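You operate a simulated robot arm through the tools that you are given. There is no shell and no other tool. Be economical: measure what you need, move in short steps, check, and stop when the job is done.

You run a simulated robot arm. Do the job below in one go: nothing can be reset, and whatever is moved stays where it is left.

## Task
Move the light box's dish to the upper incubator drawer at 37.
Fine: lamp off; shut and latch the drawer, then set the knob.

The check looks at the end state, three seconds after you hand in, the way a careful person would. Anything else that was tipped, shoved, dropped, spilled or broken makes it a failure.

## Robot
A 6-joint arm with a two-finger parallel gripper, fixed in place. Base frame: the origin is at the foot of the arm, x ahead of it, y to its left, z up; the work surface is at about z = 850. Units: mm, rad, N and s.
With the tool pointing down near the work surface it reaches from about 260 to 680 mm from the base axis. Its first joint turns from -1.152 to 1.152 rad. Payload 2.9 kg.
Tool frame: the origin (TCP) lies between the finger pads and is the grasp point; the fingertips stand 30 mm ahead of it; z points along the fingers, y is the line along which they close. Largest opening 110 mm; finger width 20, thickness 10; the body of the gripper, 48 by 112 mm, starts 55 mm behind the TCP.
Orientation is told as [roll, pitch, yaw] about the base's x, y, z axes, in that order, counted from this pose: with the fingers straight down and closing along the base's y, the tool's x points along the base's -x, its y along +y and its z along -z.

## Interface
- The arm moves only by the tool apply_moves. Its argument "series" is a list of rows, each a list of 3 entries, a list of its own where there are three numbers: the opening, from 0 (shut) to 1 (fully open), then the shift along the tool's x, y, z in units of 250 mm (1.0 is 250 mm), then the turn, a rotation vector about the tool's x, y, z in units of 180 degrees (1.0 is 180 degrees). In form: [[claw, [tx, ty, tz], [rx, ry, rz]], ...]. A call has 1 to 8 rows; each row is the pose to reach, as a shift and turn from the pose commanded when the call began, along the tool's axes at that moment. A call with a number of a shift or a turn outside -1 to 1 is refused whole. Each row takes 0.2 s and may step no farther than 50 mm and 0.15 rad from the row before; otherwise, or with a gripper value out of range, the whole call is refused. A pose out of reach is approached as far as the arm can. The call stops where the force on the tool passes 90 N (or 10 N more than at its start, if that is more) or the arm is blocked; 0.2 s more then pass. Each finger travels about 108 mm/s and halts on what it meets, pressing with about 24 N; the grip force reading is that of the motor and also rises with nothing between the fingers. The clock runs only during rows and for 0.2 s after the last one: add rows that repeat a pose to give the fingers time. It gives the time, the measured TCP pose, the force on the tool (base axes), the opening and the grip force at its end, in the units of the frame above (readings bear some noise), with the torque about the TCP (base axes, N m) and any sound that the robot's microphone picked up.
- Cameras (640 x 400 px; columns grow to the right, rows downward): "scene" is fixed at [90.4, 454.7, 1409.8]; the picture's right is [-0.55, -0.83, 0.00], its down [-0.36, 0.24, -0.90] and it looks along [0.75, -0.50, -0.44] (base axes); focal length 214 px, centre (320, 200). "wrist" rides on the gripper at [73, 17, -103] in the tool frame; the picture's right is [-0.23, 0.97, 0.00], its down [-0.76, -0.18, -0.62] and it looks along [-0.61, -0.14, 0.78] (tool axes); focal length 222 px, centre (320, 200). There is no depth. A picture from a camera that has moved, and an enlarged one, comes with that camera's place and axes in the base frame and with its lens. The place of the scene camera against the robot may be out by one fixed shift of up to 18 mm in any direction.
- get_image(camera): a new picture of that camera. No time passes.
- inspect(camera, box): a new picture of the part [left, top, right, bottom] of that camera's present view, enlarged. No time passes.
- finish_job(): hands the job in; it is judged then, once.

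Work in short steps. Places have to be worked out from the pictures, the camera data and where the tool is seen: move nearer, look again, correct. Check each grasp and each placing, and mend what went wrong. You have 120 turns and 68 pictures in all, those below and enlarged ones among them. Open the gripper and draw the arm clear of the work before you hand the job in, unless the task says otherwise; then end with one line.

The tools are called after "Call:" as a command line: name --argument value ..., lists and objects as JSON in quotes. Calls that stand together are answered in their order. apply_moves: Moves the arm, as the interface text tells. Its arguments: {"type":"object","properties":{"series":{"type":"array"}},"required":["series"]} The other tools are called the same way: get_image (camera) takes a picture; inspect (camera, box) takes an enlarged picture of a part of a camera's view; finish_job () hands the job in.

At the start:

```text
t: 0.0
position: [292.6, 124.2, 1364.9]
tcp_rot: [0.0, 0.0, 0.0]
contact_force: [-1.1, 0.7, -0.7]
moment: [-0.02, 0.01, 0.0]
finger_gap: 110.2
gripper_force: 0.1
```

scene: 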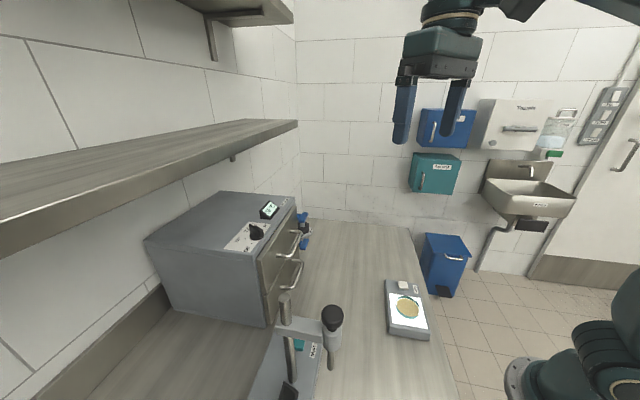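
wrist: 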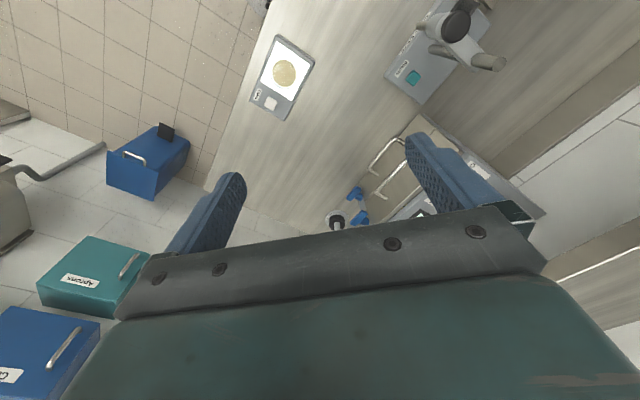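

The scene shows an incubator with two drawers, a knob and display on top, a light box with the dish, and a stand. I'll enlarge these parts first.

Call:
inspect --camera "scene" --box '[140, 180, 340, 305]'

Call:
inspect --camera "scene" --box '[350, 260, 470, 335]'

Call:
inspect --camera "wrist" --box '[220, 0, 540, 200]'

```text
3.20 times, centred on (240, 242) of scene
camera zoom: at [90.4, 454.7, 1409.8], right [-0.55, -0.83, 0.0], down [-0.36, 0.24, -0.9], along [0.75, -0.5, -0.44], focal length 686 px, centre (576, 64)
```

zoom: 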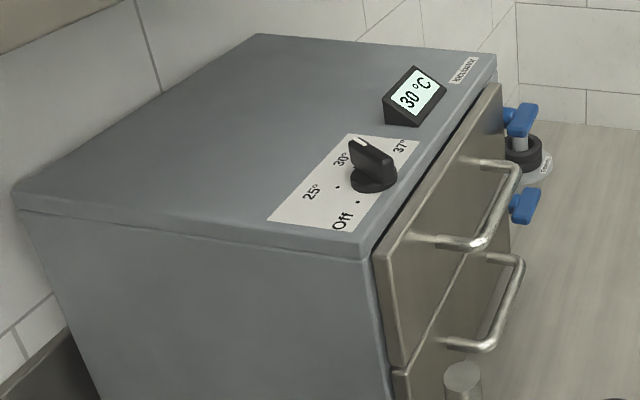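

```text
5.33 times, centred on (410, 298) of scene
camera zoom: at [90.4, 454.7, 1409.8], right [-0.55, -0.83, 0.0], down [-0.36, 0.24, -0.9], along [0.75, -0.5, -0.44], focal length 1144 px, centre (-160, -320)
```

zoom: 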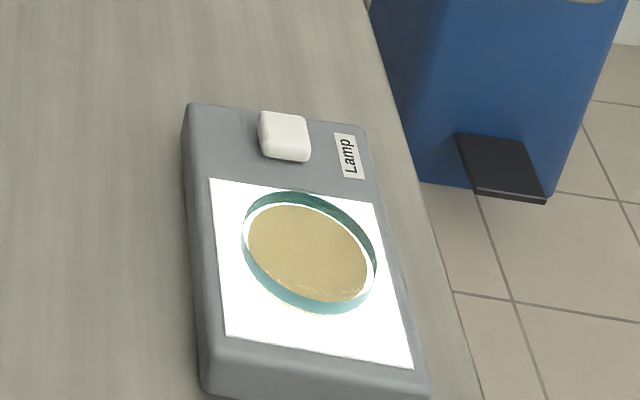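

```text
2.00 times, centred on (380, 100) of wrist
camera zoom: at [219.5, 140.8, 1468.0], right [0.23, 0.97, 0.0], down [0.76, -0.18, 0.62], along [0.61, -0.14, -0.78], focal length 444 px, centre (200, 400)
```

zoom: 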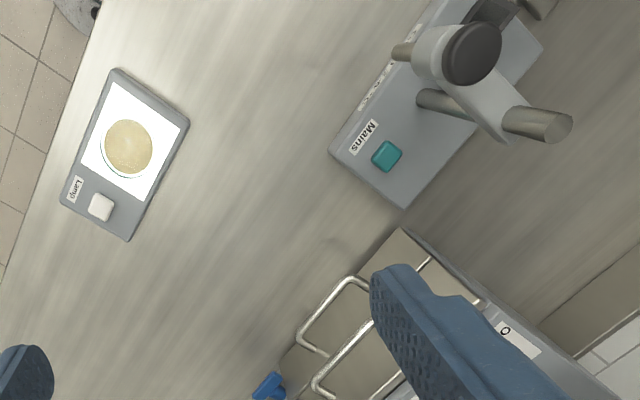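

The light box sits near (300, 40), turned about 45°. The incubator front runs roughly (477,371) to (727,140), facing the arm. I'll yaw 45° and move so the wrist camera sees the front face, latches and stand.

Call:
apply_moves --series '[[1, [-0.025, -0.05, 0.077], [0, 0, -0.0417]], [1, [-0.05, -0.1, 0.153], [0, 0, -0.0833]], [1, [-0.075, -0.15, 0.23], [0, 0, -0.125]], [1, [-0.1, -0.2, 0.307], [0, 0, -0.1667]], [1, [-0.125, -0.25, 0.383], [0, 0, -0.2083]], [1, [-0.15, -0.297, 0.46], [0, 0, -0.25]], [1, [-0.15, -0.297, 0.46], [0, 0, -0.25]]]'

Call:
get_image --camera "wrist"

```text
t: 1.6
position: [330.6, 50.5, 1249.7]
tcp_rot: [0.0, -0.006, 0.785]
contact_force: [0.6, 0.8, 0.1]
moment: [-0.03, 0.01, -0.01]
finger_gap: 110.0
gripper_force: 0.0
```

```text
62 pictures are left
camera wrist: at [266.9, 10.2, 1352.6], right [-0.53, 0.85, 0.0], down [0.66, 0.41, 0.63], along [0.53, 0.33, -0.78], focal length 222 px, centre (320, 200)
```

wrist: 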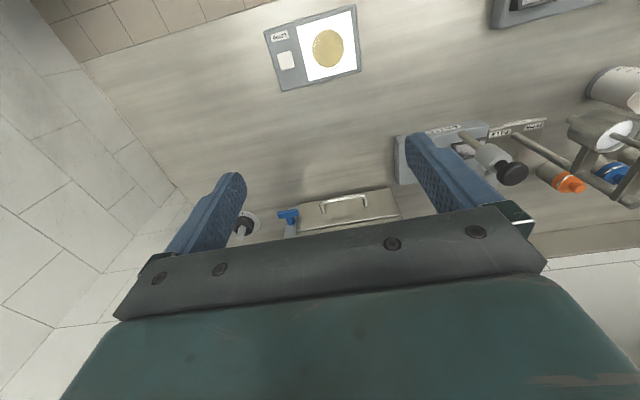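

The gripper hides the incubator from here. I'll tilt the tool 45° toward the front face and raise it a little to get a clear view.

Call:
apply_moves --series '[[1, [0, 0, -0.05], [0, -0.0417, 0]], [1, [0, 0, -0.1], [0, -0.0833, 0]], [1, [0, 0, -0.15], [0, -0.125, 0]], [1, [0, 0, -0.2], [0, -0.1667, 0]], [1, [0, 0, -0.25], [0, -0.2083, 0]], [1, [0, 0, -0.3], [0, -0.25, 0]], [1, [0, 0, -0.3], [0, -0.25, 0]]]'

Call:
get_image --camera "wrist"

```text
t: 3.2
position: [328.7, 50.4, 1324.9]
tcp_rot: [0.0, -0.79, 0.784]
contact_force: [0.0, 0.3, 0.9]
moment: [0.01, -0.01, -0.01]
finger_gap: 110.0
gripper_force: 0.1
out of reach, approached as far as the arm can: row 1
```

```text
61 pictures are left
camera wrist: at [229.1, -26.3, 1345.9], right [-0.58, 0.8, 0.16], down [0.19, -0.06, 0.98], along [0.79, 0.6, -0.12], focal length 222 px, centre (320, 200)
```

wrist: 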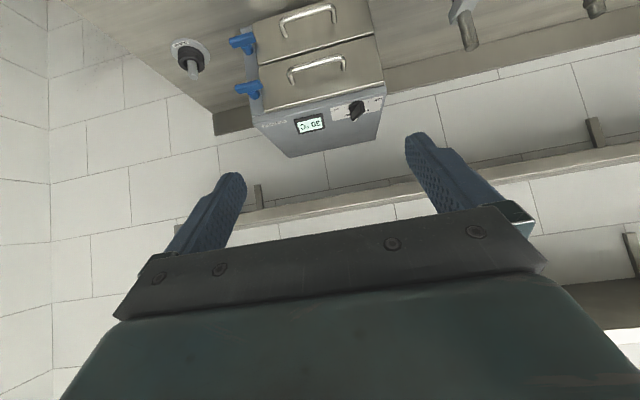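

Call:
inspect --camera "wrist" --box '[210, 0, 410, 160]'

```text
2.50 times, centred on (310, 80) of wrist
camera zoom: at [229.1, -26.3, 1345.9], right [-0.58, 0.8, 0.16], down [0.19, -0.06, 0.98], along [0.79, 0.6, -0.12], focal length 555 px, centre (345, 500)
```

zoom: 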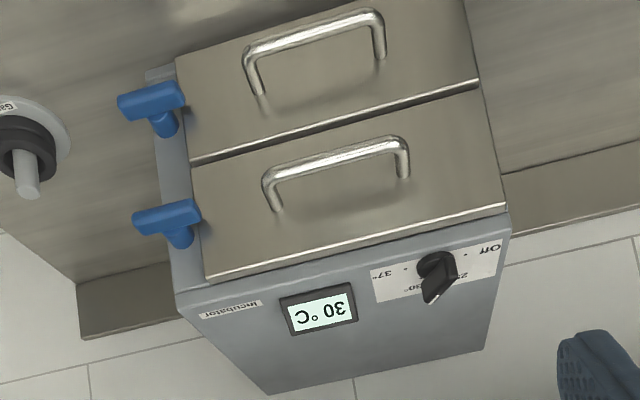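

The view shows each drawer has a handle and a blue T-latch on its right side (upper latch near z≈1036), and the knob is at 30. I'll handle the lamp first: tool vertical again, lowered over the light box.

Call:
apply_moves --series '[[1, [0.109, -0.007, 0.113], [0, 0.0357, 0]], [1, [0.218, -0.013, 0.227], [0, 0.0714, 0]], [1, [0.327, -0.02, 0.34], [0, 0.107, 0]], [1, [0.435, -0.026, 0.454], [0, 0.143, 0]], [1, [0.544, -0.033, 0.567], [0, 0.1785, 0]], [1, [0.653, -0.04, 0.68], [0, 0.214, 0]], [1, [0.762, -0.046, 0.794], [0, 0.25, 0]], [0, [0.762, -0.046, 0.794], [0, 0.25, 0]]]'

Call:
get_image --camera "wrist"

```text
t: 5.0
position: [342.3, 46.3, 1050.3]
tcp_rot: [0.0, -0.002, 0.787]
contact_force: [-0.1, 0.3, -0.2]
moment: [0.0, 0.0, 0.0]
finger_gap: 26.6
gripper_force: 0.1
```

```text
59 pictures are left
camera wrist: at [278.8, 6.4, 1152.5], right [-0.53, 0.85, 0.0], down [0.66, 0.41, 0.62], along [0.53, 0.33, -0.78], focal length 222 px, centre (320, 200)
```

wrist: 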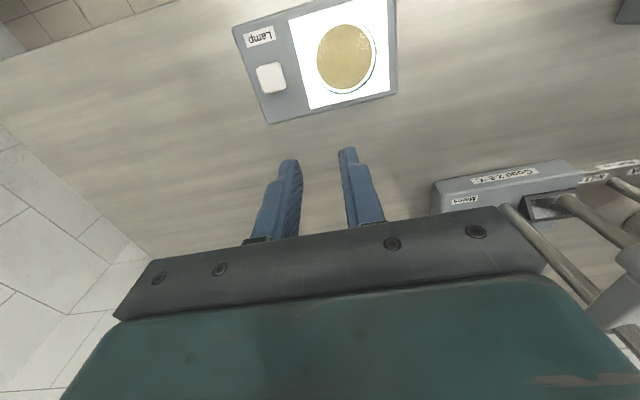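

Button at about (346,-14), dish at about (289,43). I'll zoom in to see what kind of switch it is.

Call:
inspect --camera "wrist" --box '[220, 0, 420, 125]'

```text
3.20 times, centred on (320, 62) of wrist
camera zoom: at [278.8, 6.4, 1152.5], right [-0.53, 0.85, 0.0], down [0.66, 0.41, 0.62], along [0.53, 0.33, -0.78], focal length 711 px, centre (320, 640)
```

zoom: 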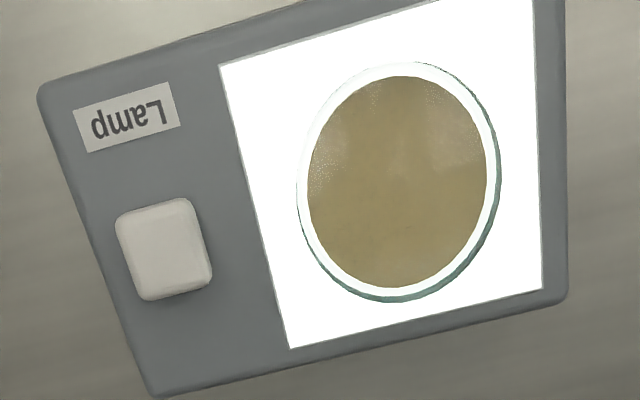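

It's a square push button. I'll close the fingers and hover above it with the tips about 20 mm up.

Call:
apply_moves --series '[[0, [0.077, -0.09, 0.1], [0, 0, 0]], [0, [0.154, -0.181, 0.2], [0, 0, 0]], [0, [0.154, -0.181, 0.35], [0, 0, 0]], [0, [0.154, -0.181, 0.48], [0, 0, 0]], [0, [0.154, -0.181, 0.48], [0, 0, 0]]]'

Call:
get_image --camera "wrist"

Call:
inspect --camera "scene" --box '[350, 230, 470, 335]'

```text
t: 6.2
position: [347.0, -12.1, 929.2]
tcp_rot: [0.0, -0.002, 0.785]
contact_force: [-0.7, -1.0, 0.1]
moment: [0.04, -0.02, -0.01]
finger_gap: 0.0
gripper_force: 23.8
```

```text
57 pictures are left
camera wrist: at [283.9, -51.6, 1032.0], right [-0.53, 0.85, 0.0], down [0.66, 0.41, 0.63], along [0.53, 0.33, -0.78], focal length 222 px, centre (320, 200)
```

wrist: 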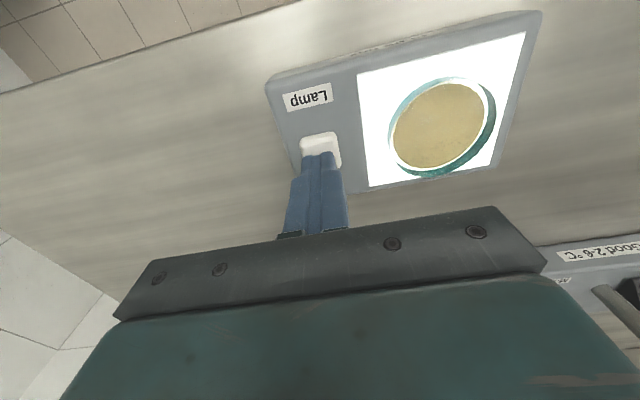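

```text
3.81 times, centred on (410, 282) of scene
camera zoom: at [90.5, 454.7, 1409.8], right [-0.55, -0.83, 0.0], down [-0.36, 0.24, -0.9], along [0.75, -0.5, -0.44], focal length 817 px, centre (-23, -114)
```

zoom: 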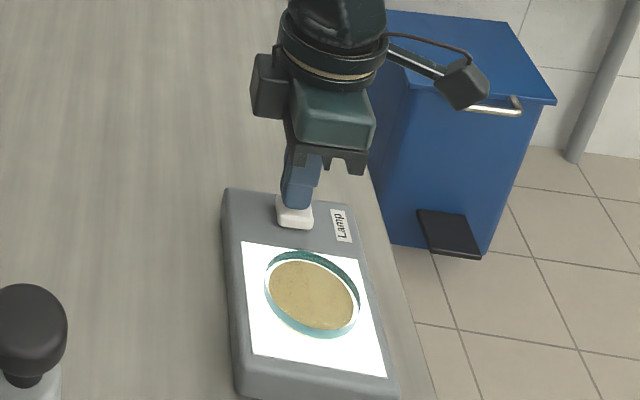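

Fingertips are above the button. I'll descend in small steps and watch the force.

Call:
apply_moves --series '[[0, [0.008, 0, 0.02], [0, 0, 0]], [0, [0.008, 0, 0.036], [0, 0, 0]], [0, [0.008, 0, 0.048], [0, 0, 0]], [0, [0.008, 0, 0.056], [0, 0, 0]]]'

```text
t: 7.2
position: [345.1, -12.2, 917.3]
tcp_rot: [-0.002, -0.004, 0.788]
contact_force: [-6.1, 2.8, 30.9]
moment: [0.04, 0.22, 0.07]
finger_gap: 0.0
gripper_force: 23.9
heard: click
```

Contact with a click and a 31 N force. I'll lift off and check the lamp.

Call:
apply_moves --series '[[0, [0, 0, -0.08], [0, 0, 0]], [0, [0, 0, -0.24], [0, 0, 0]], [0, [0, 0, -0.4], [0, 0, 0]], [0, [0, 0, -0.5], [0, 0, 0]]]'

Call:
get_image --camera "wrist"

```text
t: 8.2
position: [345.5, -15.1, 1041.2]
tcp_rot: [-0.001, -0.003, 0.787]
contact_force: [-0.2, -0.3, 0.1]
moment: [0.02, -0.03, 0.01]
finger_gap: 0.0
gripper_force: 24.4
```

```text
55 pictures are left
camera wrist: at [282.1, -53.9, 1144.1], right [-0.53, 0.85, 0.0], down [0.66, 0.41, 0.62], along [0.53, 0.33, -0.78], focal length 222 px, centre (320, 200)
```

wrist: 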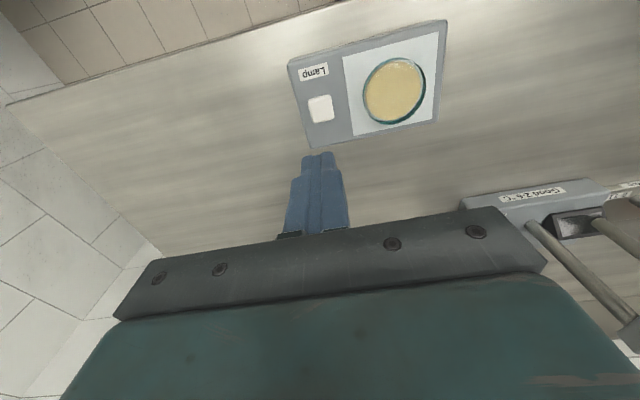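

The lamp is off. Next comes the upper latch, so I'll tilt the tool to horizontal while moving toward a viewing spot in front of it.

Call:
apply_moves --series '[[1, [-0.06, -0.03, -0.04], [0, -0.0417, 0]], [1, [-0.12, -0.06, -0.08], [0, -0.0833, 0]], [1, [-0.18, -0.09, -0.12], [0, -0.125, 0]], [1, [-0.24, -0.12, -0.14], [0, -0.1667, 0]], [1, [-0.3, -0.15, -0.16], [0, -0.2083, 0]], [1, [-0.36, -0.18, -0.16], [0, -0.25, 0]]]'

```text
t: 9.6
position: [441.4, 17.8, 1081.9]
tcp_rot: [-0.002, -0.79, 0.787]
contact_force: [-0.2, -0.5, 0.4]
moment: [-0.02, 0.03, -0.02]
finger_gap: 110.1
gripper_force: 0.0
```

Continuing the tilt to horizontal toward the latch viewing pose.

Call:
apply_moves --series '[[1, [-0.033, -0.03, 0.054], [0, -0.0417, 0]], [1, [-0.067, -0.06, 0.108], [0, -0.0833, 0]], [1, [-0.1, -0.09, 0.162], [0, -0.125, 0]], [1, [-0.133, -0.12, 0.216], [0, -0.1667, 0]], [1, [-0.167, -0.15, 0.27], [0, -0.2083, 0]], [1, [-0.2, -0.18, 0.325], [0, -0.25, 0]], [1, [-0.2, -0.18, 0.325], [0, -0.25, 0]]]'

Call:
get_image --camera "wrist"

```text
t: 11.2
position: [539.1, 52.2, 1058.9]
tcp_rot: [-3.025, -1.568, -2.471]
contact_force: [-0.7, 0.5, 0.5]
moment: [-0.02, 0.03, -0.01]
finger_gap: 109.7
gripper_force: 0.0
```

```text
54 pictures are left
camera wrist: at [454.1, -9.5, 985.8], right [-0.69, 0.69, 0.23], down [-0.32, -0.57, 0.76], along [0.65, 0.45, 0.61], focal length 222 px, centre (320, 200)
```

wrist: 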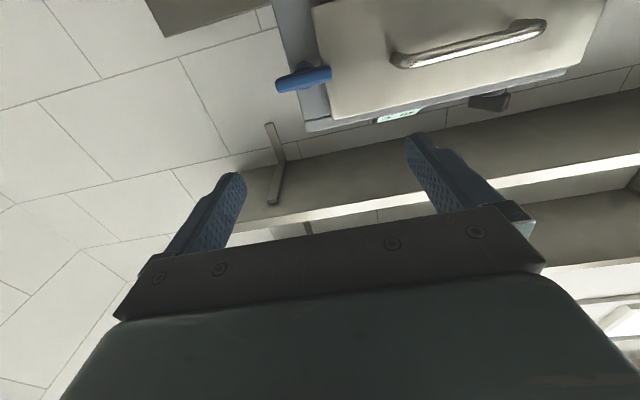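

Call:
inspect --camera "wrist" --box '[240, 0, 480, 150]'

```text
2.67 times, centred on (360, 75) of wrist
camera zoom: at [454.1, -9.5, 985.8], right [-0.69, 0.69, 0.23], down [-0.32, -0.57, 0.76], along [0.65, 0.45, 0.61], focal length 592 px, centre (213, 533)
```

zoom: 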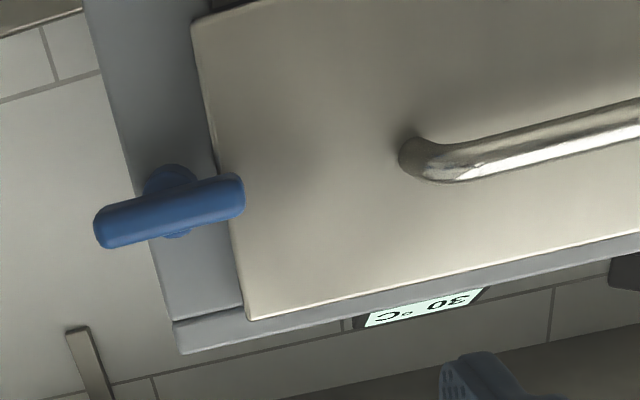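

The T-bar lies horizontally across the drawer edge, so it is latched. It sits near f≈567 (depth along the 45° direction), g≈-353 and z≈1026. I'll roll the tool 90° so the fingers close vertically on it, and approach.

Call:
apply_moves --series '[[1, [0.02, 0, 0.02], [0, 0, 0.045]], [1, [0.04, 0, 0.04], [0, 0, 0.09]], [1, [0.06, 0, 0.06], [0, 0, 0.135]], [1, [0.08, 0, 0.08], [0, 0, 0.18]], [1, [0.1, -0.01, 0.1], [0, 0, 0.225]], [1, [0.12, -0.02, 0.12], [0, 0, 0.27]], [1, [0.132, -0.03, 0.12], [0, 0, 0.315]], [1, [0.132, -0.035, 0.12], [0, 0, 0.36]]]'

```text
t: 13.0
position: [565.9, 66.3, 1026.8]
tcp_rot: [1.573, -0.437, -0.788]
contact_force: [-0.3, -1.1, -0.2]
moment: [-0.01, 0.0, 0.03]
finger_gap: 110.0
gripper_force: 0.0
```

Call:
apply_moves --series '[[1, [0, 0, 0], [0, 0, 0.047]], [1, [0, 0, 0], [0, 0, 0.094]], [1, [0, 0, 0], [0, 0, 0.14]], [1, [0, 0, 0], [0, 0, 0.14]]]'

Call:
get_image --camera "wrist"

Call:
inspect --camera "scene" --box '[230, 170, 390, 270]'

```text
t: 14.0
position: [566.8, 68.2, 1026.3]
tcp_rot: [1.575, 0.002, -0.784]
contact_force: [1.1, -1.4, 0.0]
moment: [0.0, 0.02, -0.02]
finger_gap: 109.9
gripper_force: 0.1
```

```text
52 pictures are left
camera wrist: at [442.0, 44.8, 1042.8], right [0.16, -0.16, 0.97], down [0.1, -0.98, -0.18], along [0.98, 0.12, -0.14], focal length 222 px, centre (320, 200)
```

wrist: 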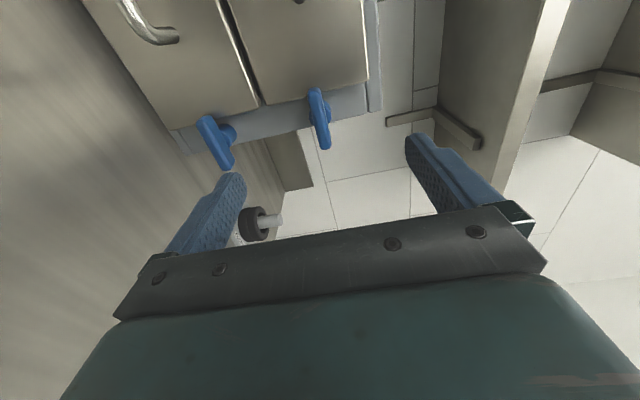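

```text
4.00 times, centred on (310, 220) of scene
camera zoom: at [90.4, 454.7, 1409.8], right [-0.55, -0.83, 0.0], down [-0.36, 0.24, -0.9], along [0.75, -0.5, -0.44], focal length 858 px, centre (360, 120)
```

zoom: 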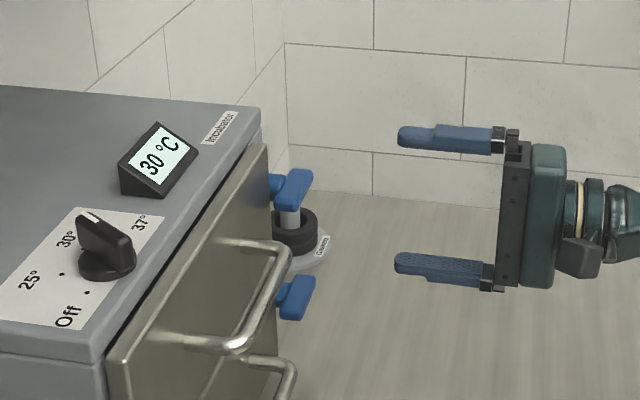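

Latch center computed at g≈-352, z≈1026.6, which lines up with the TCP. I'll move forward about 97 mm with the gripper open.

Call:
apply_moves --series '[[0.6, [0, 0, 0.15], [0, 0, 0]], [0.6, [0, 0, 0.29], [0, 0, 0]], [0.6, [0, 0, 0.35], [0, 0, 0]], [0.6, [0, 0, 0.388], [0, 0, 0]], [0.6, [0, 0, 0.388], [0, 0, 0]]]'

Call:
get_image --camera "wrist"

Call:
inspect --camera "scene" --box '[230, 170, 390, 270]'

```text
t: 15.2
position: [635.8, 134.4, 1026.1]
tcp_rot: [1.575, 0.0, -0.786]
contact_force: [0.2, -0.3, -0.2]
moment: [-0.02, 0.01, 0.01]
finger_gap: 66.2
gripper_force: 0.1
```

```text
50 pictures are left
camera wrist: at [511.1, 113.0, 1042.1], right [0.16, -0.16, 0.97], down [0.1, -0.98, -0.18], along [0.98, 0.12, -0.14], focal length 222 px, centre (320, 200)
```

wrist: 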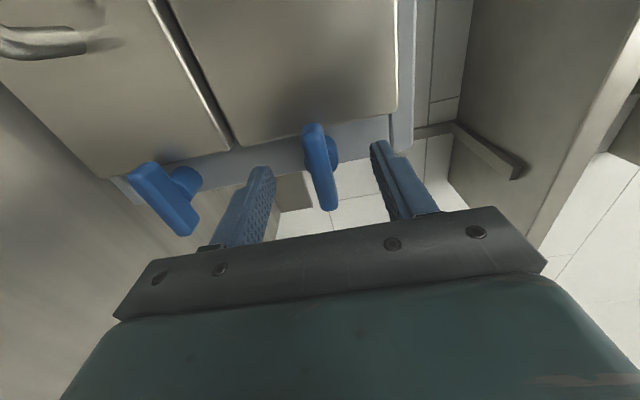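

```text
4.00 times, centred on (310, 220) of scene
camera zoom: at [90.4, 454.7, 1409.8], right [-0.55, -0.83, 0.0], down [-0.36, 0.24, -0.9], along [0.75, -0.5, -0.44], focal length 858 px, centre (360, 120)
```

zoom: 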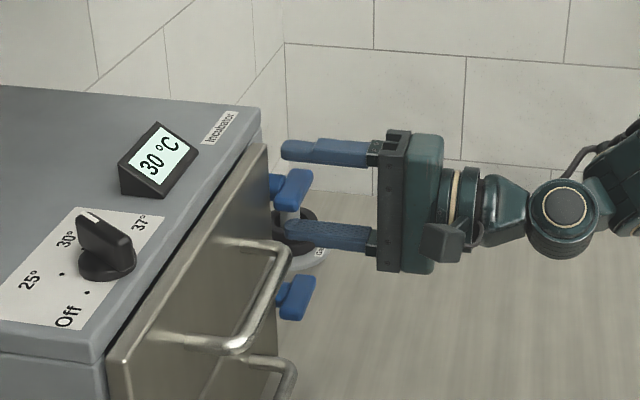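

The bar is centered between the fingers. Closing on it.

Call:
apply_moves --series '[[0, [0, 0, 0], [0, 0, 0]], [0, [0, 0, 0], [0, 0, 0]], [0, [0, 0, 0], [0, 0, 0]]]'

Call:
get_image --camera "wrist"

```text
t: 16.0
position: [634.3, 134.6, 1026.8]
tcp_rot: [1.574, -0.002, -0.785]
contact_force: [1.3, 0.8, 5.4]
moment: [-0.26, 0.35, 0.04]
finger_gap: 13.1
gripper_force: 45.0
```

```text
48 pictures are left
camera wrist: at [510.9, 112.9, 1042.7], right [0.16, -0.16, 0.97], down [0.1, -0.98, -0.18], along [0.98, 0.12, -0.14], focal length 222 px, centre (320, 200)
```

wrist: 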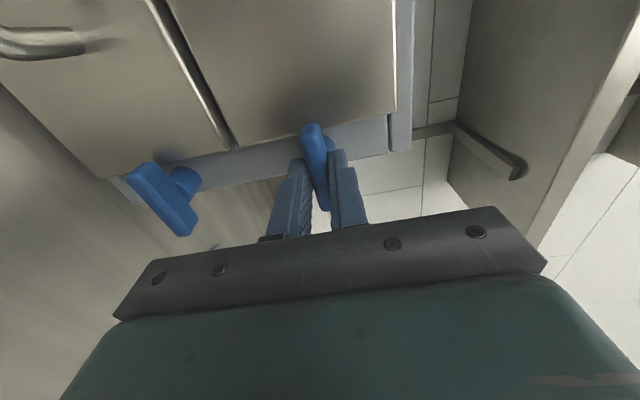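

Gripped at a 13 mm gap. I'll try turning one way a little and read the torque.

Call:
apply_moves --series '[[0, [0, 0, 0], [0, 0, -0.03]], [0, [0, 0, 0], [0, 0, -0.06]], [0, [0, 0, 0], [0, 0, -0.09]]]'

```text
t: 16.8
position: [635.6, 134.2, 1026.0]
tcp_rot: [1.574, -0.283, -0.786]
contact_force: [2.8, -0.9, 6.5]
moment: [0.64, 1.38, 0.23]
finger_gap: 18.6
gripper_force: 44.8
```

The gap widened to 18.6 and the torque rose, so the bar is not following and is likely at its stop in this direction. I'll go back and try the other way.

Call:
apply_moves --series '[[0, [0, 0, 0], [0, 0, 0.04]], [0, [0, 0, 0], [0, 0, 0.08]], [0, [0, 0, 0], [0, 0, 0.12]], [0, [0, 0, 0], [0, 0, 0.16]], [0, [0, 0, 0], [0, 0, 0.19]]]'

Call:
get_image --camera "wrist"

```text
t: 18.0
position: [634.0, 135.1, 1026.1]
tcp_rot: [1.574, 0.315, -0.784]
contact_force: [1.9, 7.2, 5.8]
moment: [-0.4, 0.35, -0.97]
finger_gap: 12.9
gripper_force: 45.1
```

```text
47 pictures are left
camera wrist: at [516.7, 107.0, 1064.8], right [0.36, -0.37, 0.86], down [0.03, -0.91, -0.41], along [0.93, 0.18, -0.32], focal length 222 px, centre (320, 200)
```

wrist: 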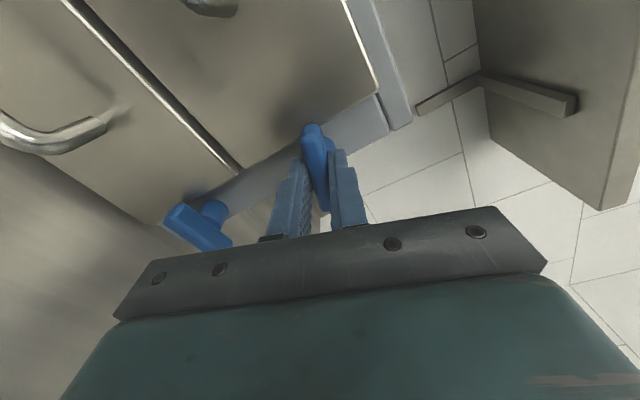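

The bar follows this way with little torque. Continuing the turn.

Call:
apply_moves --series '[[0, [0, 0, 0], [0, 0, 0.045]], [0, [0, 0, 0], [0, 0, 0.09]], [0, [0, 0, 0], [0, 0, 0.135]], [0, [0, 0, 0], [0, 0, 0.18]], [0, [0, 0, 0], [0, 0, 0.225]], [0, [0, 0, 0], [0, 0, 0.27]], [0, [0, 0, 0], [0, 0, 0.315]], [0, [0, 0, 0], [0, 0, 0.36]]]'

Call:
get_image --camera "wrist"

```text
t: 19.8
position: [635.1, 134.3, 1026.8]
tcp_rot: [1.607, 1.447, -0.75]
contact_force: [5.8, 0.8, 11.8]
moment: [-0.79, 0.71, -0.12]
finger_gap: 12.7
gripper_force: 45.1
```

```text
46 pictures are left
camera wrist: at [567.4, 55.9, 1100.6], right [0.7, -0.7, -0.11], down [-0.5, -0.38, -0.78], along [0.51, 0.6, -0.62], focal length 222 px, centre (320, 200)
```

wrist: 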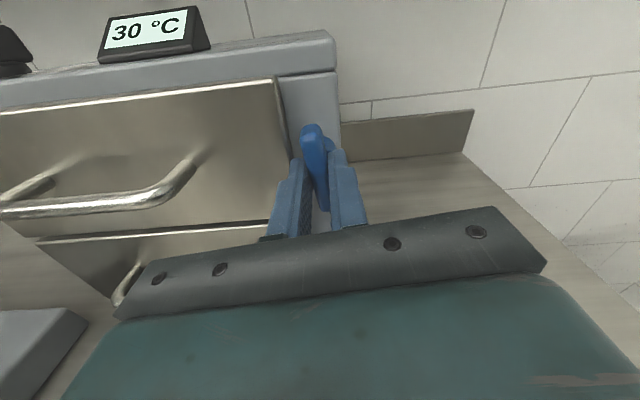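

Almost vertical. I'll finish to 90°, then open and back away.

Call:
apply_moves --series '[[0, [0, 0, 0], [0, 0, 0.04]], [0, [0, 0, 0], [0, 0, 0.04]]]'

Call:
apply_moves --series '[[0.2, [0, 0, 0], [0, 0, 0]], [0.4, [0, 0, 0], [0, 0, 0]], [0.4, [0, 0, -0.1], [0, 0, 0]], [0.4, [0, 0, -0.25], [0, 0, 0]], [0.4, [0, 0, -0.4], [0, 0, 0]]]'

Call:
get_image --camera "wrist"

```text
t: 20.4
position: [634.4, 135.2, 1027.9]
tcp_rot: [-2.927, 1.566, 0.999]
contact_force: [9.8, 0.3, 11.4]
moment: [-0.03, 0.02, -0.05]
finger_gap: 13.0
gripper_force: 44.7
```

```text
t: 21.6
position: [564.2, 63.5, 1025.6]
tcp_rot: [-3.123, 1.568, 0.807]
contact_force: [0.2, 0.2, 1.5]
moment: [-0.01, 0.03, 0.02]
finger_gap: 43.9
gripper_force: 0.1
```

```text
45 pictures are left
camera wrist: at [502.9, -21.6, 1098.2], right [0.69, -0.69, -0.23], down [-0.56, -0.31, -0.76], along [0.45, 0.65, -0.6], focal length 222 px, centre (320, 200)
```

wrist: 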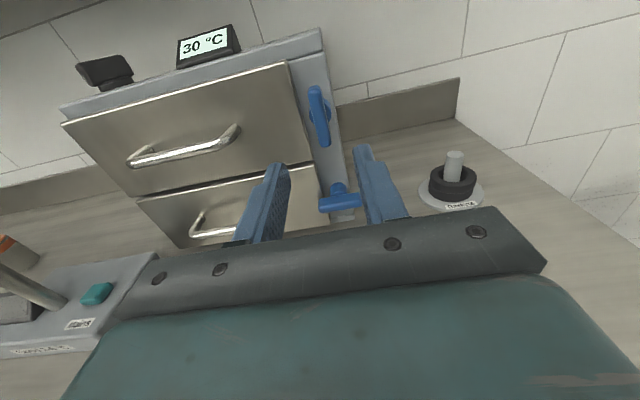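

The upper latch now stands vertical, clear of the drawer. Next I'll roll back 90° and move over in front of the upper handle (g≈-206, z≈1032).

Call:
apply_moves --series '[[0.7, [0.003, -0.07, 0], [0, 0, -0.045]], [0.7, [0.006, -0.15, 0], [0, 0, -0.09]], [0.7, [0.01, -0.22, 0], [0, 0, -0.135]], [0.7, [0.014, -0.3, 0], [0, 0, -0.18]], [0.7, [0.018, -0.37, 0], [0, 0, -0.225]], [0.7, [0.022, -0.44, 0], [0, 0, -0.27]], [0.7, [0.026, -0.52, 0], [0, 0, -0.315]], [0.7, [0.026, -0.592, 0], [0, 0, -0.36]]]'

Call:
apply_moves --series '[[0.7, [0, 0, 0], [0, 0, -0.047]], [0.7, [0, 0, 0], [0, 0, -0.094]], [0.7, [0, 0, 0], [0, 0, -0.14]], [0.7, [0, 0, 0], [0, 0, -0.14]]]'

Call:
get_image --camera "wrist"

```text
t: 23.4
position: [478.7, 175.8, 1051.5]
tcp_rot: [1.559, 0.436, -0.789]
contact_force: [0.3, 0.3, 0.1]
moment: [0.02, -0.02, 0.01]
finger_gap: 76.9
gripper_force: 0.1
out of reach, approached as far as the arm can: row 5, 6, 7, 8
```

```text
t: 24.4
position: [481.1, 175.9, 1052.5]
tcp_rot: [1.568, -0.002, -0.786]
contact_force: [-0.1, 0.5, 0.6]
moment: [0.03, 0.04, 0.0]
finger_gap: 76.7
gripper_force: 0.0
out of reach, approached as far as the arm can: row 2, 3, 4
```

```text
44 pictures are left
camera wrist: at [356.8, 153.5, 1068.9], right [0.16, -0.16, 0.97], down [0.1, -0.98, -0.17], along [0.98, 0.12, -0.14], focal length 222 px, centre (320, 200)
```

wrist: 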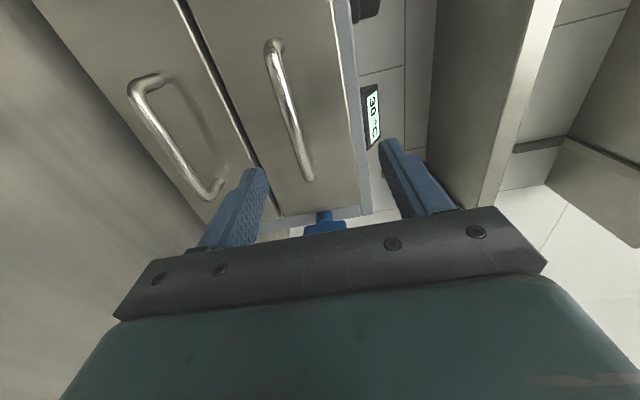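

A horizontal pull is out of reach here, so I'll pitch the tool back to vertical with the fingers closing along the pull direction, and lift above handle height.

Call:
apply_moves --series '[[0.7, [0.004, 0.05, 0], [0.045, 0, 0]], [0.7, [0.008, 0.1, 0], [0.09, 0, 0]], [0.7, [0.012, 0.15, 0], [0.135, 0, 0]], [0.7, [0.016, 0.2, 0], [0.18, 0, 0]], [0.7, [0.02, 0.25, 0], [0.225, 0, 0]], [0.7, [0.024, 0.25, 0], [0.27, 0, 0]], [0.7, [0.028, 0.25, 0], [0.315, 0, 0]], [0.7, [0.03, 0.25, 0], [0.36, 0, 0]]]'

Call:
apply_moves --series '[[0.7, [0, 0, 0], [0.047, 0, 0]], [0.7, [0, 0, 0], [0.094, 0, 0]], [0.7, [0, 0, 0], [0.14, 0, 0]], [0.5, [0, 0, 0], [0.14, 0, 0]]]'

Call:
get_image --camera "wrist"

```text
t: 26.2
position: [476.1, 181.6, 1114.0]
tcp_rot: [0.442, 0.0, -0.789]
contact_force: [-0.9, -0.4, 0.1]
moment: [-0.01, 0.02, -0.03]
finger_gap: 77.1
gripper_force: 0.0
```

```text
t: 27.2
position: [476.1, 180.4, 1114.8]
tcp_rot: [0.002, 0.001, -0.786]
contact_force: [0.0, 0.2, 0.6]
moment: [0.04, -0.01, 0.02]
finger_gap: 55.3
gripper_force: 0.1
```

```text
43 pictures are left
camera wrist: at [436.6, 243.6, 1217.2], right [0.85, 0.53, 0.0], down [0.41, -0.66, 0.62], along [0.33, -0.53, -0.78], focal length 222 px, centre (320, 200)
```

wrist: 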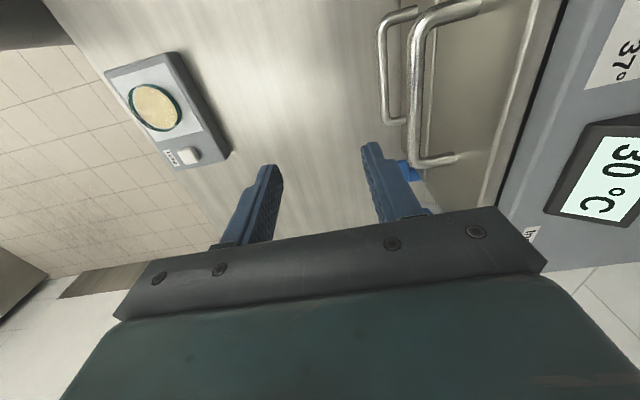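

Bar at f≈544, drawer face at f≈581. With the opening set to about 33 mm I'll move over the bar and lower the fingers astride it.

Call:
apply_moves --series '[[0.3, [0, 0.16, 0], [0, 0, 0]], [0.3, [0, 0.319, 0], [0, 0, 0]], [0.3, [0, 0.319, 0], [0, 0, 0]]]'

Call:
get_image --camera "wrist"

```text
t: 28.0
position: [531.3, 236.9, 1114.7]
tcp_rot: [0.003, -0.001, -0.786]
contact_force: [-0.3, 0.5, -0.4]
moment: [0.0, 0.04, -0.01]
finger_gap: 33.0
gripper_force: 0.1
```

```text
42 pictures are left
camera wrist: at [492.3, 300.3, 1217.9], right [0.85, 0.53, 0.0], down [0.41, -0.67, 0.62], along [0.33, -0.53, -0.78], focal length 222 px, centre (320, 200)
```

wrist: 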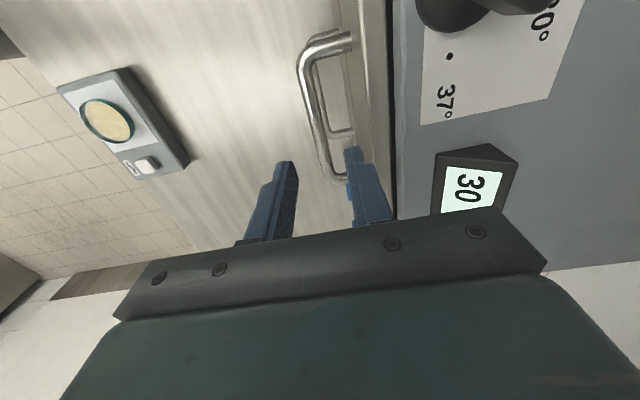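

Alignment is good (bar f≈546). Lowering 72 mm.

Call:
apply_moves --series '[[0.3, [0, 0.004, 0.1], [0, 0, 0]], [0.3, [0, 0.004, 0.18], [0, 0, 0]], [0.3, [0, 0.004, 0.24], [0, 0, 0]], [0.3, [0, 0.004, 0.29], [0, 0, 0]]]'

Call:
get_image --camera "wrist"

```text
t: 29.0
position: [532.8, 236.9, 1040.4]
tcp_rot: [0.002, -0.001, -0.786]
contact_force: [-0.6, 0.3, -0.4]
moment: [-0.01, -0.06, -0.01]
finger_gap: 33.1
gripper_force: 0.1
```

```text
41 pictures are left
camera wrist: at [493.2, 300.2, 1144.7], right [0.85, 0.53, 0.0], down [0.41, -0.67, 0.62], along [0.33, -0.53, -0.78], focal length 222 px, centre (320, 200)
```

wrist: 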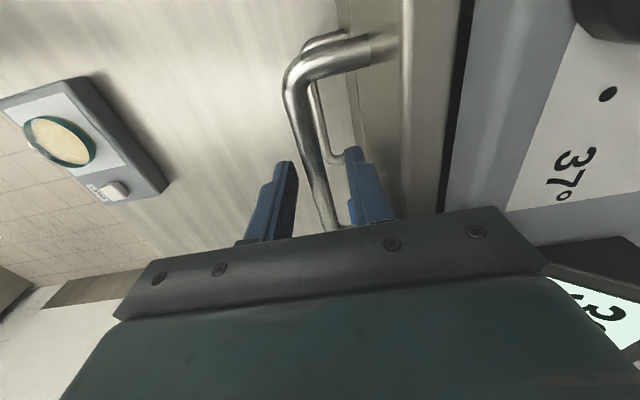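

The bar is between the fingers. I'll close and test with a short pull.

Call:
apply_moves --series '[[0, [0, 0, 0], [0, 0, 0]], [0, [0, 0, 0], [0, 0, 0]], [0, [0, -0.04, 0], [0, 0, 0]], [0, [0, -0.1, 0], [0, 0, 0]]]'

```text
t: 30.0
position: [515.9, 218.9, 1041.7]
tcp_rot: [0.002, 0.0, -0.786]
contact_force: [-0.9, 1.4, -4.8]
moment: [-0.4, -0.42, -0.06]
finger_gap: 11.5
gripper_force: 45.4
```

The drawer slides freely. Pulling about 105 mm more.

Call:
apply_moves --series '[[0, [0, -0.08, 0], [0, 0, 0]], [0, [0, -0.16, 0], [0, 0, 0]], [0, [0, -0.24, 0], [0, 0, 0]], [0, [0, -0.32, 0], [0, 0, 0]], [0, [0, -0.4, 0], [0, 0, 0]], [0, [0, -0.44, 0], [0, 0, 0]]]'

Call:
get_image --camera "scene"

Call:
get_image --camera "wrist"

```text
t: 31.4
position: [437.1, 141.4, 1041.9]
tcp_rot: [0.002, 0.0, -0.788]
contact_force: [-2.6, 2.6, -8.7]
moment: [-0.07, -0.08, -0.05]
finger_gap: 11.7
gripper_force: 44.7
```

```text
40 pictures are left
```

scene: 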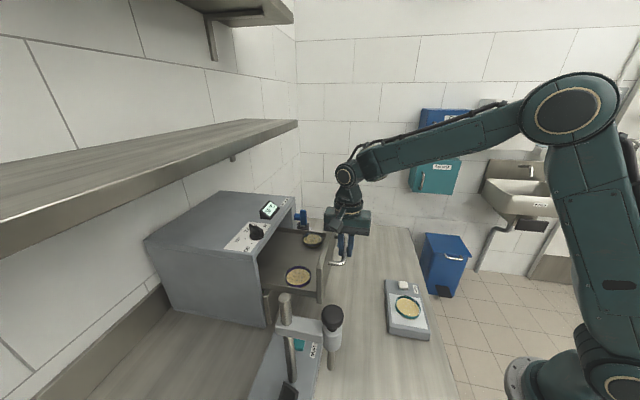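

```text
39 pictures are left
camera wrist: at [398.4, 205.4, 1144.6], right [0.85, 0.53, 0.0], down [0.41, -0.67, 0.62], along [0.33, -0.53, -0.78], focal length 222 px, centre (320, 200)
```

wrist: 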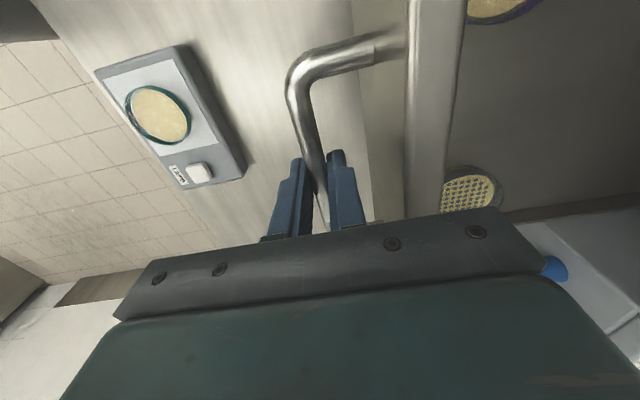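

The drawer already holds two dishes. I'll zoom in to plan the free spot.

Call:
inspect --camera "scene" --box '[230, 190, 390, 310]'

```text
3.33 times, centred on (310, 250) of scene
camera zoom: at [90.5, 454.9, 1409.7], right [-0.55, -0.83, 0.0], down [-0.36, 0.24, -0.9], along [0.75, -0.5, -0.44], focal length 715 px, centre (353, 33)
```

zoom: 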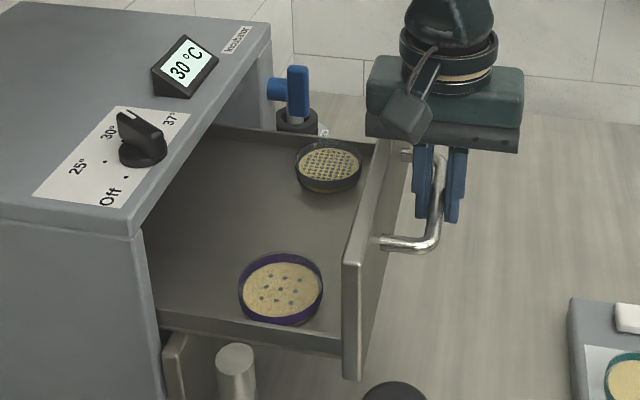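

I'll pull about 25 mm further for room, watching the force for a stop, then release and lift.

Call:
apply_moves --series '[[0, [0, -0.04, 0], [0, 0, 0]], [0, [0, -0.08, 0], [0, 0, 0]], [0, [0, -0.1, 0], [0, 0, 0]]]'

```text
t: 32.2
position: [420.2, 124.5, 1041.5]
tcp_rot: [0.001, -0.001, -0.786]
contact_force: [0.6, 0.2, -10.1]
moment: [-0.08, -0.12, 0.01]
finger_gap: 11.6
gripper_force: 45.3
```

Moved easily to about 159 mm open. Releasing, lifting, and moving over the drawer to look in.

Call:
apply_moves --series '[[0.3, [0, 0, 0], [0, 0, 0]], [0.3, [0, 0, -0.1], [0, 0, 0]], [0.3, [0, 0, -0.28], [0, 0, 0]], [0.3, [0, 0, -0.46], [0, 0, 0]], [0.3, [0.05, 0.12, -0.6], [0, 0, 0]], [0.3, [0.12, 0.28, -0.7], [0, 0, 0]], [0.3, [0.2, 0.4, -0.8], [0, 0, 0]], [0.3, [0.2, 0.4, -0.8], [0, 0, 0]]]'

Call:
get_image --camera "wrist"

```text
refused: row 6 steps farther than a row can; nothing moved
```

```text
37 pictures are left
camera wrist: at [380.8, 187.8, 1144.6], right [0.85, 0.53, 0.0], down [0.41, -0.67, 0.62], along [0.33, -0.53, -0.78], focal length 222 px, centre (320, 200)
```

wrist: 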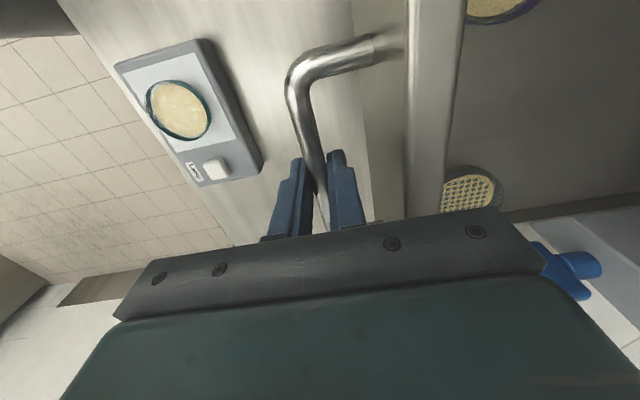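

One row was too long a step, so nothing moved. I'll resend with smaller steps.

Call:
apply_moves --series '[[0.3, [0, 0, 0], [0, 0, 0]], [0.3, [0, 0, -0.1], [0, 0, 0]], [0.3, [0, 0, -0.28], [0, 0, 0]], [0.3, [0, 0, -0.46], [0, 0, 0]], [0.3, [0.04, 0.1, -0.6], [0, 0, 0]], [0.3, [0.08, 0.22, -0.7], [0, 0, 0]], [0.3, [0.12, 0.34, -0.75], [0, 0, 0]], [0.3, [0.16, 0.45, -0.75], [0, 0, 0]]]'

Call:
get_image --camera "wrist"

```text
t: 34.0
position: [470.4, 232.5, 1230.1]
tcp_rot: [0.003, 0.002, -0.787]
contact_force: [0.2, -0.5, -0.9]
moment: [-0.01, -0.01, 0.0]
finger_gap: 32.8
gripper_force: 0.0
```

```text
36 pictures are left
camera wrist: at [430.6, 295.7, 1332.8], right [0.85, 0.53, 0.0], down [0.41, -0.67, 0.62], along [0.33, -0.53, -0.78], focal length 222 px, centre (320, 200)
```

wrist: 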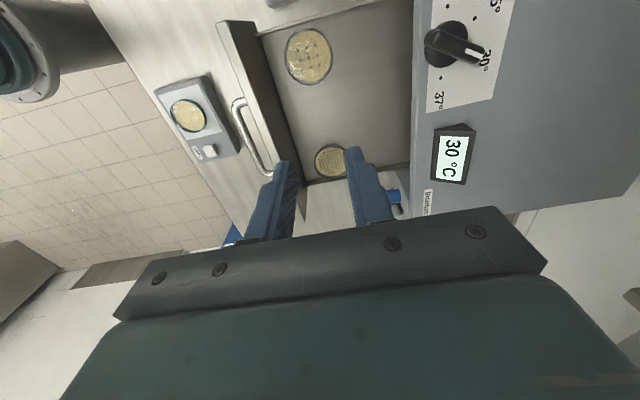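

Drawer interior mapped: purple dish at f≈493, g≈-126, and grid dish at f≈490, g≈-280. That leaves a free spot around f≈520, g≈-203. Now I'll go to the light box dish, keeping this yaw.

Call:
apply_moves --series '[[0.8, [0.02, -0.16, 0], [0, 0, 0]], [0.8, [0.02, -0.32, 0.0], [0, 0, 0]], [0.8, [0.02, -0.48, 0.0], [0, 0, 0]], [0.8, [0.02, -0.64, 0.08], [0, 0, 0]], [0.8, [0.02, -0.8, 0.18], [0, 0, 0]], [0.8, [0.02, -0.96, 0.28], [0, 0, 0]], [0.8, [0.02, -1.0, 0.44], [0, 0, 0]], [0.8, [0.02, -1.0, 0.6], [0, 0, 0]]]'

Call:
get_image --camera "wrist"

```text
t: 35.8
position: [291.6, 57.8, 1077.8]
tcp_rot: [0.004, 0.002, -0.785]
contact_force: [0.5, -0.1, 0.0]
moment: [0.02, 0.0, 0.0]
finger_gap: 88.2
gripper_force: 0.0
```

```text
35 pictures are left
camera wrist: at [251.6, 121.5, 1181.2], right [0.85, 0.53, 0.0], down [0.41, -0.67, 0.62], along [0.33, -0.53, -0.78], focal length 222 px, centre (320, 200)
```

wrist: 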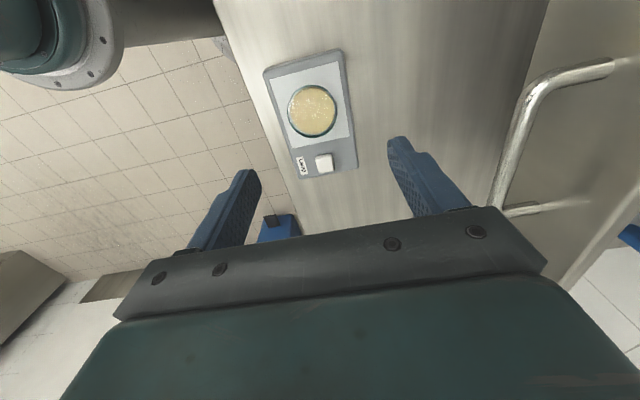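

Dish center confirmed at about (289.5, 42.5). Centering above it and lowering so the tips are near z≈930.

Call:
apply_moves --series '[[1, [-0.037, -0.048, 0.12], [0, 0, 0]], [1, [-0.037, -0.048, 0.24], [0, 0, 0]], [1, [-0.037, -0.048, 0.36], [0, 0, 0]], [1, [-0.037, -0.048, 0.47], [0, 0, 0]], [1, [-0.037, -0.048, 0.47], [0, 0, 0]]]'

Call:
get_image --camera "wrist"

Call:
inspect --camera "scene" --box '[350, 230, 470, 350]'

```text
t: 37.0
position: [288.3, 43.3, 960.6]
tcp_rot: [0.003, -0.002, -0.784]
contact_force: [0.2, 0.8, 0.1]
moment: [-0.03, -0.04, -0.01]
finger_gap: 110.0
gripper_force: 0.1
```

```text
34 pictures are left
camera wrist: at [249.8, 107.3, 1064.0], right [0.85, 0.53, 0.0], down [0.41, -0.67, 0.62], along [0.33, -0.53, -0.78], focal length 222 px, centre (320, 200)
```

wrist: 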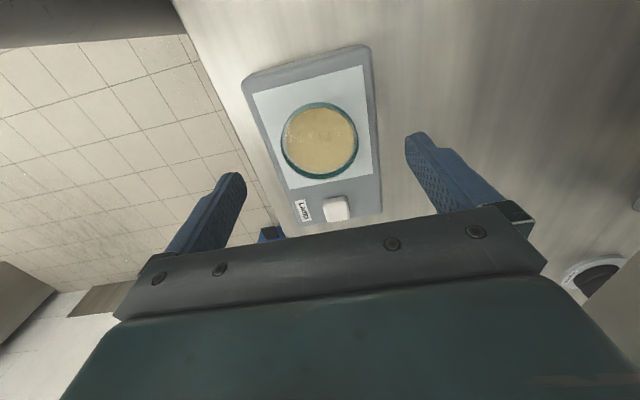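

```text
3.33 times, centred on (410, 290) of scene
camera zoom: at [90.5, 454.7, 1409.8], right [-0.55, -0.83, 0.0], down [-0.36, 0.24, -0.9], along [0.75, -0.5, -0.44], focal length 715 px, centre (20, -100)
```

zoom: 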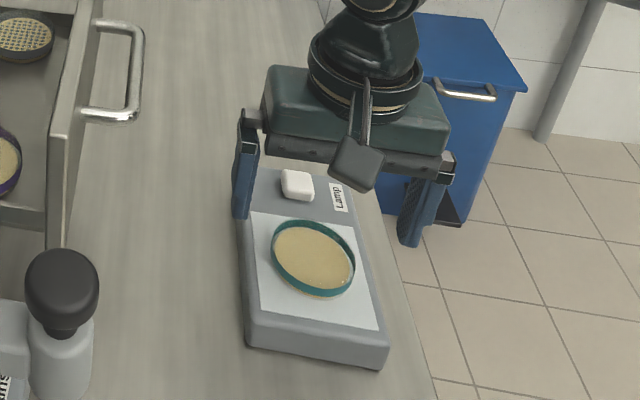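

The dish is centered within a few mm. I'll narrow the opening to about 80 mm and lower to tips near z≈884.

Call:
apply_moves --series '[[0.72, [-0.01, 0.003, 0.05], [0, 0, 0]], [0.72, [-0.01, 0.003, 0.12], [0, 0, 0]], [0.72, [-0.01, 0.003, 0.16], [0, 0, 0]], [0.72, [-0.01, 0.003, 0.185], [0, 0, 0]]]'

Call:
get_image --camera "wrist"

Call:
inspect --camera "scene" --box '[370, 260, 450, 340]'

```text
t: 38.0
position: [290.9, 43.5, 915.2]
tcp_rot: [0.004, 0.001, -0.785]
contact_force: [-0.6, -0.6, -0.5]
moment: [0.01, -0.01, 0.0]
finger_gap: 79.1
gripper_force: 0.0
```

```text
32 pictures are left
camera wrist: at [252.1, 106.3, 1017.4], right [0.85, 0.53, 0.0], down [0.41, -0.67, 0.62], along [0.33, -0.53, -0.78], focal length 222 px, centre (320, 200)
```

wrist: 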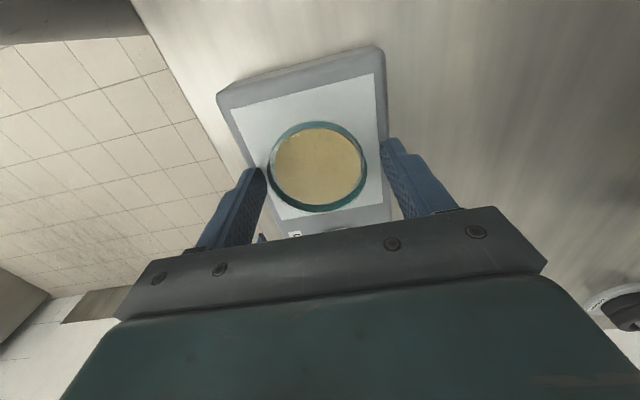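

```text
5.00 times, centred on (410, 300) of scene
camera zoom: at [90.5, 454.7, 1409.8], right [-0.55, -0.83, 0.0], down [-0.36, 0.24, -0.9], along [0.75, -0.5, -0.44], focal length 1072 px, centre (-130, -300)
```

zoom: 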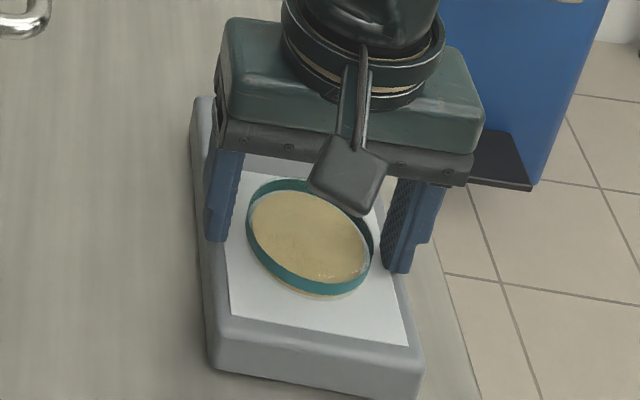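

Well aligned. I'll lower 6 mm more, check the force, then close on the dish.

Call:
apply_moves --series '[[0.72, [0.003, -0.004, 0.012], [0, 0, 0]], [0.72, [0.003, -0.004, 0.024], [0, 0, 0]]]'

```text
t: 38.8
position: [290.4, 44.9, 911.7]
tcp_rot: [0.006, -0.002, -0.786]
contact_force: [-4.4, 1.1, 13.0]
moment: [-0.32, 0.57, -0.11]
finger_gap: 80.5
gripper_force: 0.7
stopped in row 2: the force on the tool passed its limit at 95 N (the readings are from after the stop); the commanded pose is now the measured one
```

The fingertips touched the box edge at z≈881, so its top is there. I'll raise 3 mm and check.

Call:
apply_moves --series '[[0.72, [0, 0, -0.012], [0, 0, 0]], [0.72, [0, 0, -0.012], [0, 0, 0]]]'

Call:
get_image --camera "wrist"

```text
t: 39.4
position: [291.4, 43.2, 915.0]
tcp_rot: [0.004, -0.003, -0.788]
contact_force: [0.4, -0.4, -0.5]
moment: [-0.02, -0.01, -0.02]
finger_gap: 79.3
gripper_force: 0.1
```

```text
30 pictures are left
camera wrist: at [251.5, 106.8, 1017.6], right [0.85, 0.53, 0.01], down [0.41, -0.67, 0.62], along [0.33, -0.53, -0.78], focal length 222 px, centre (320, 200)
```

wrist: 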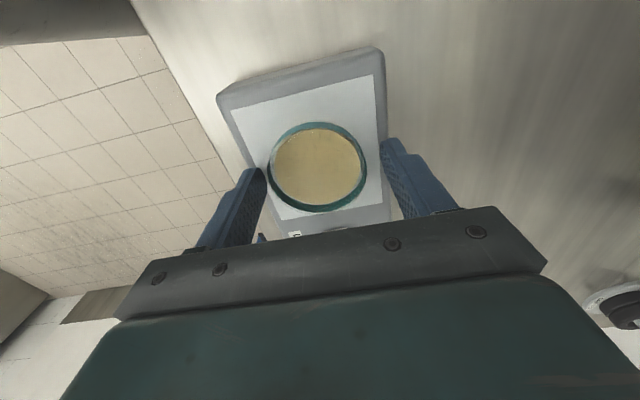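

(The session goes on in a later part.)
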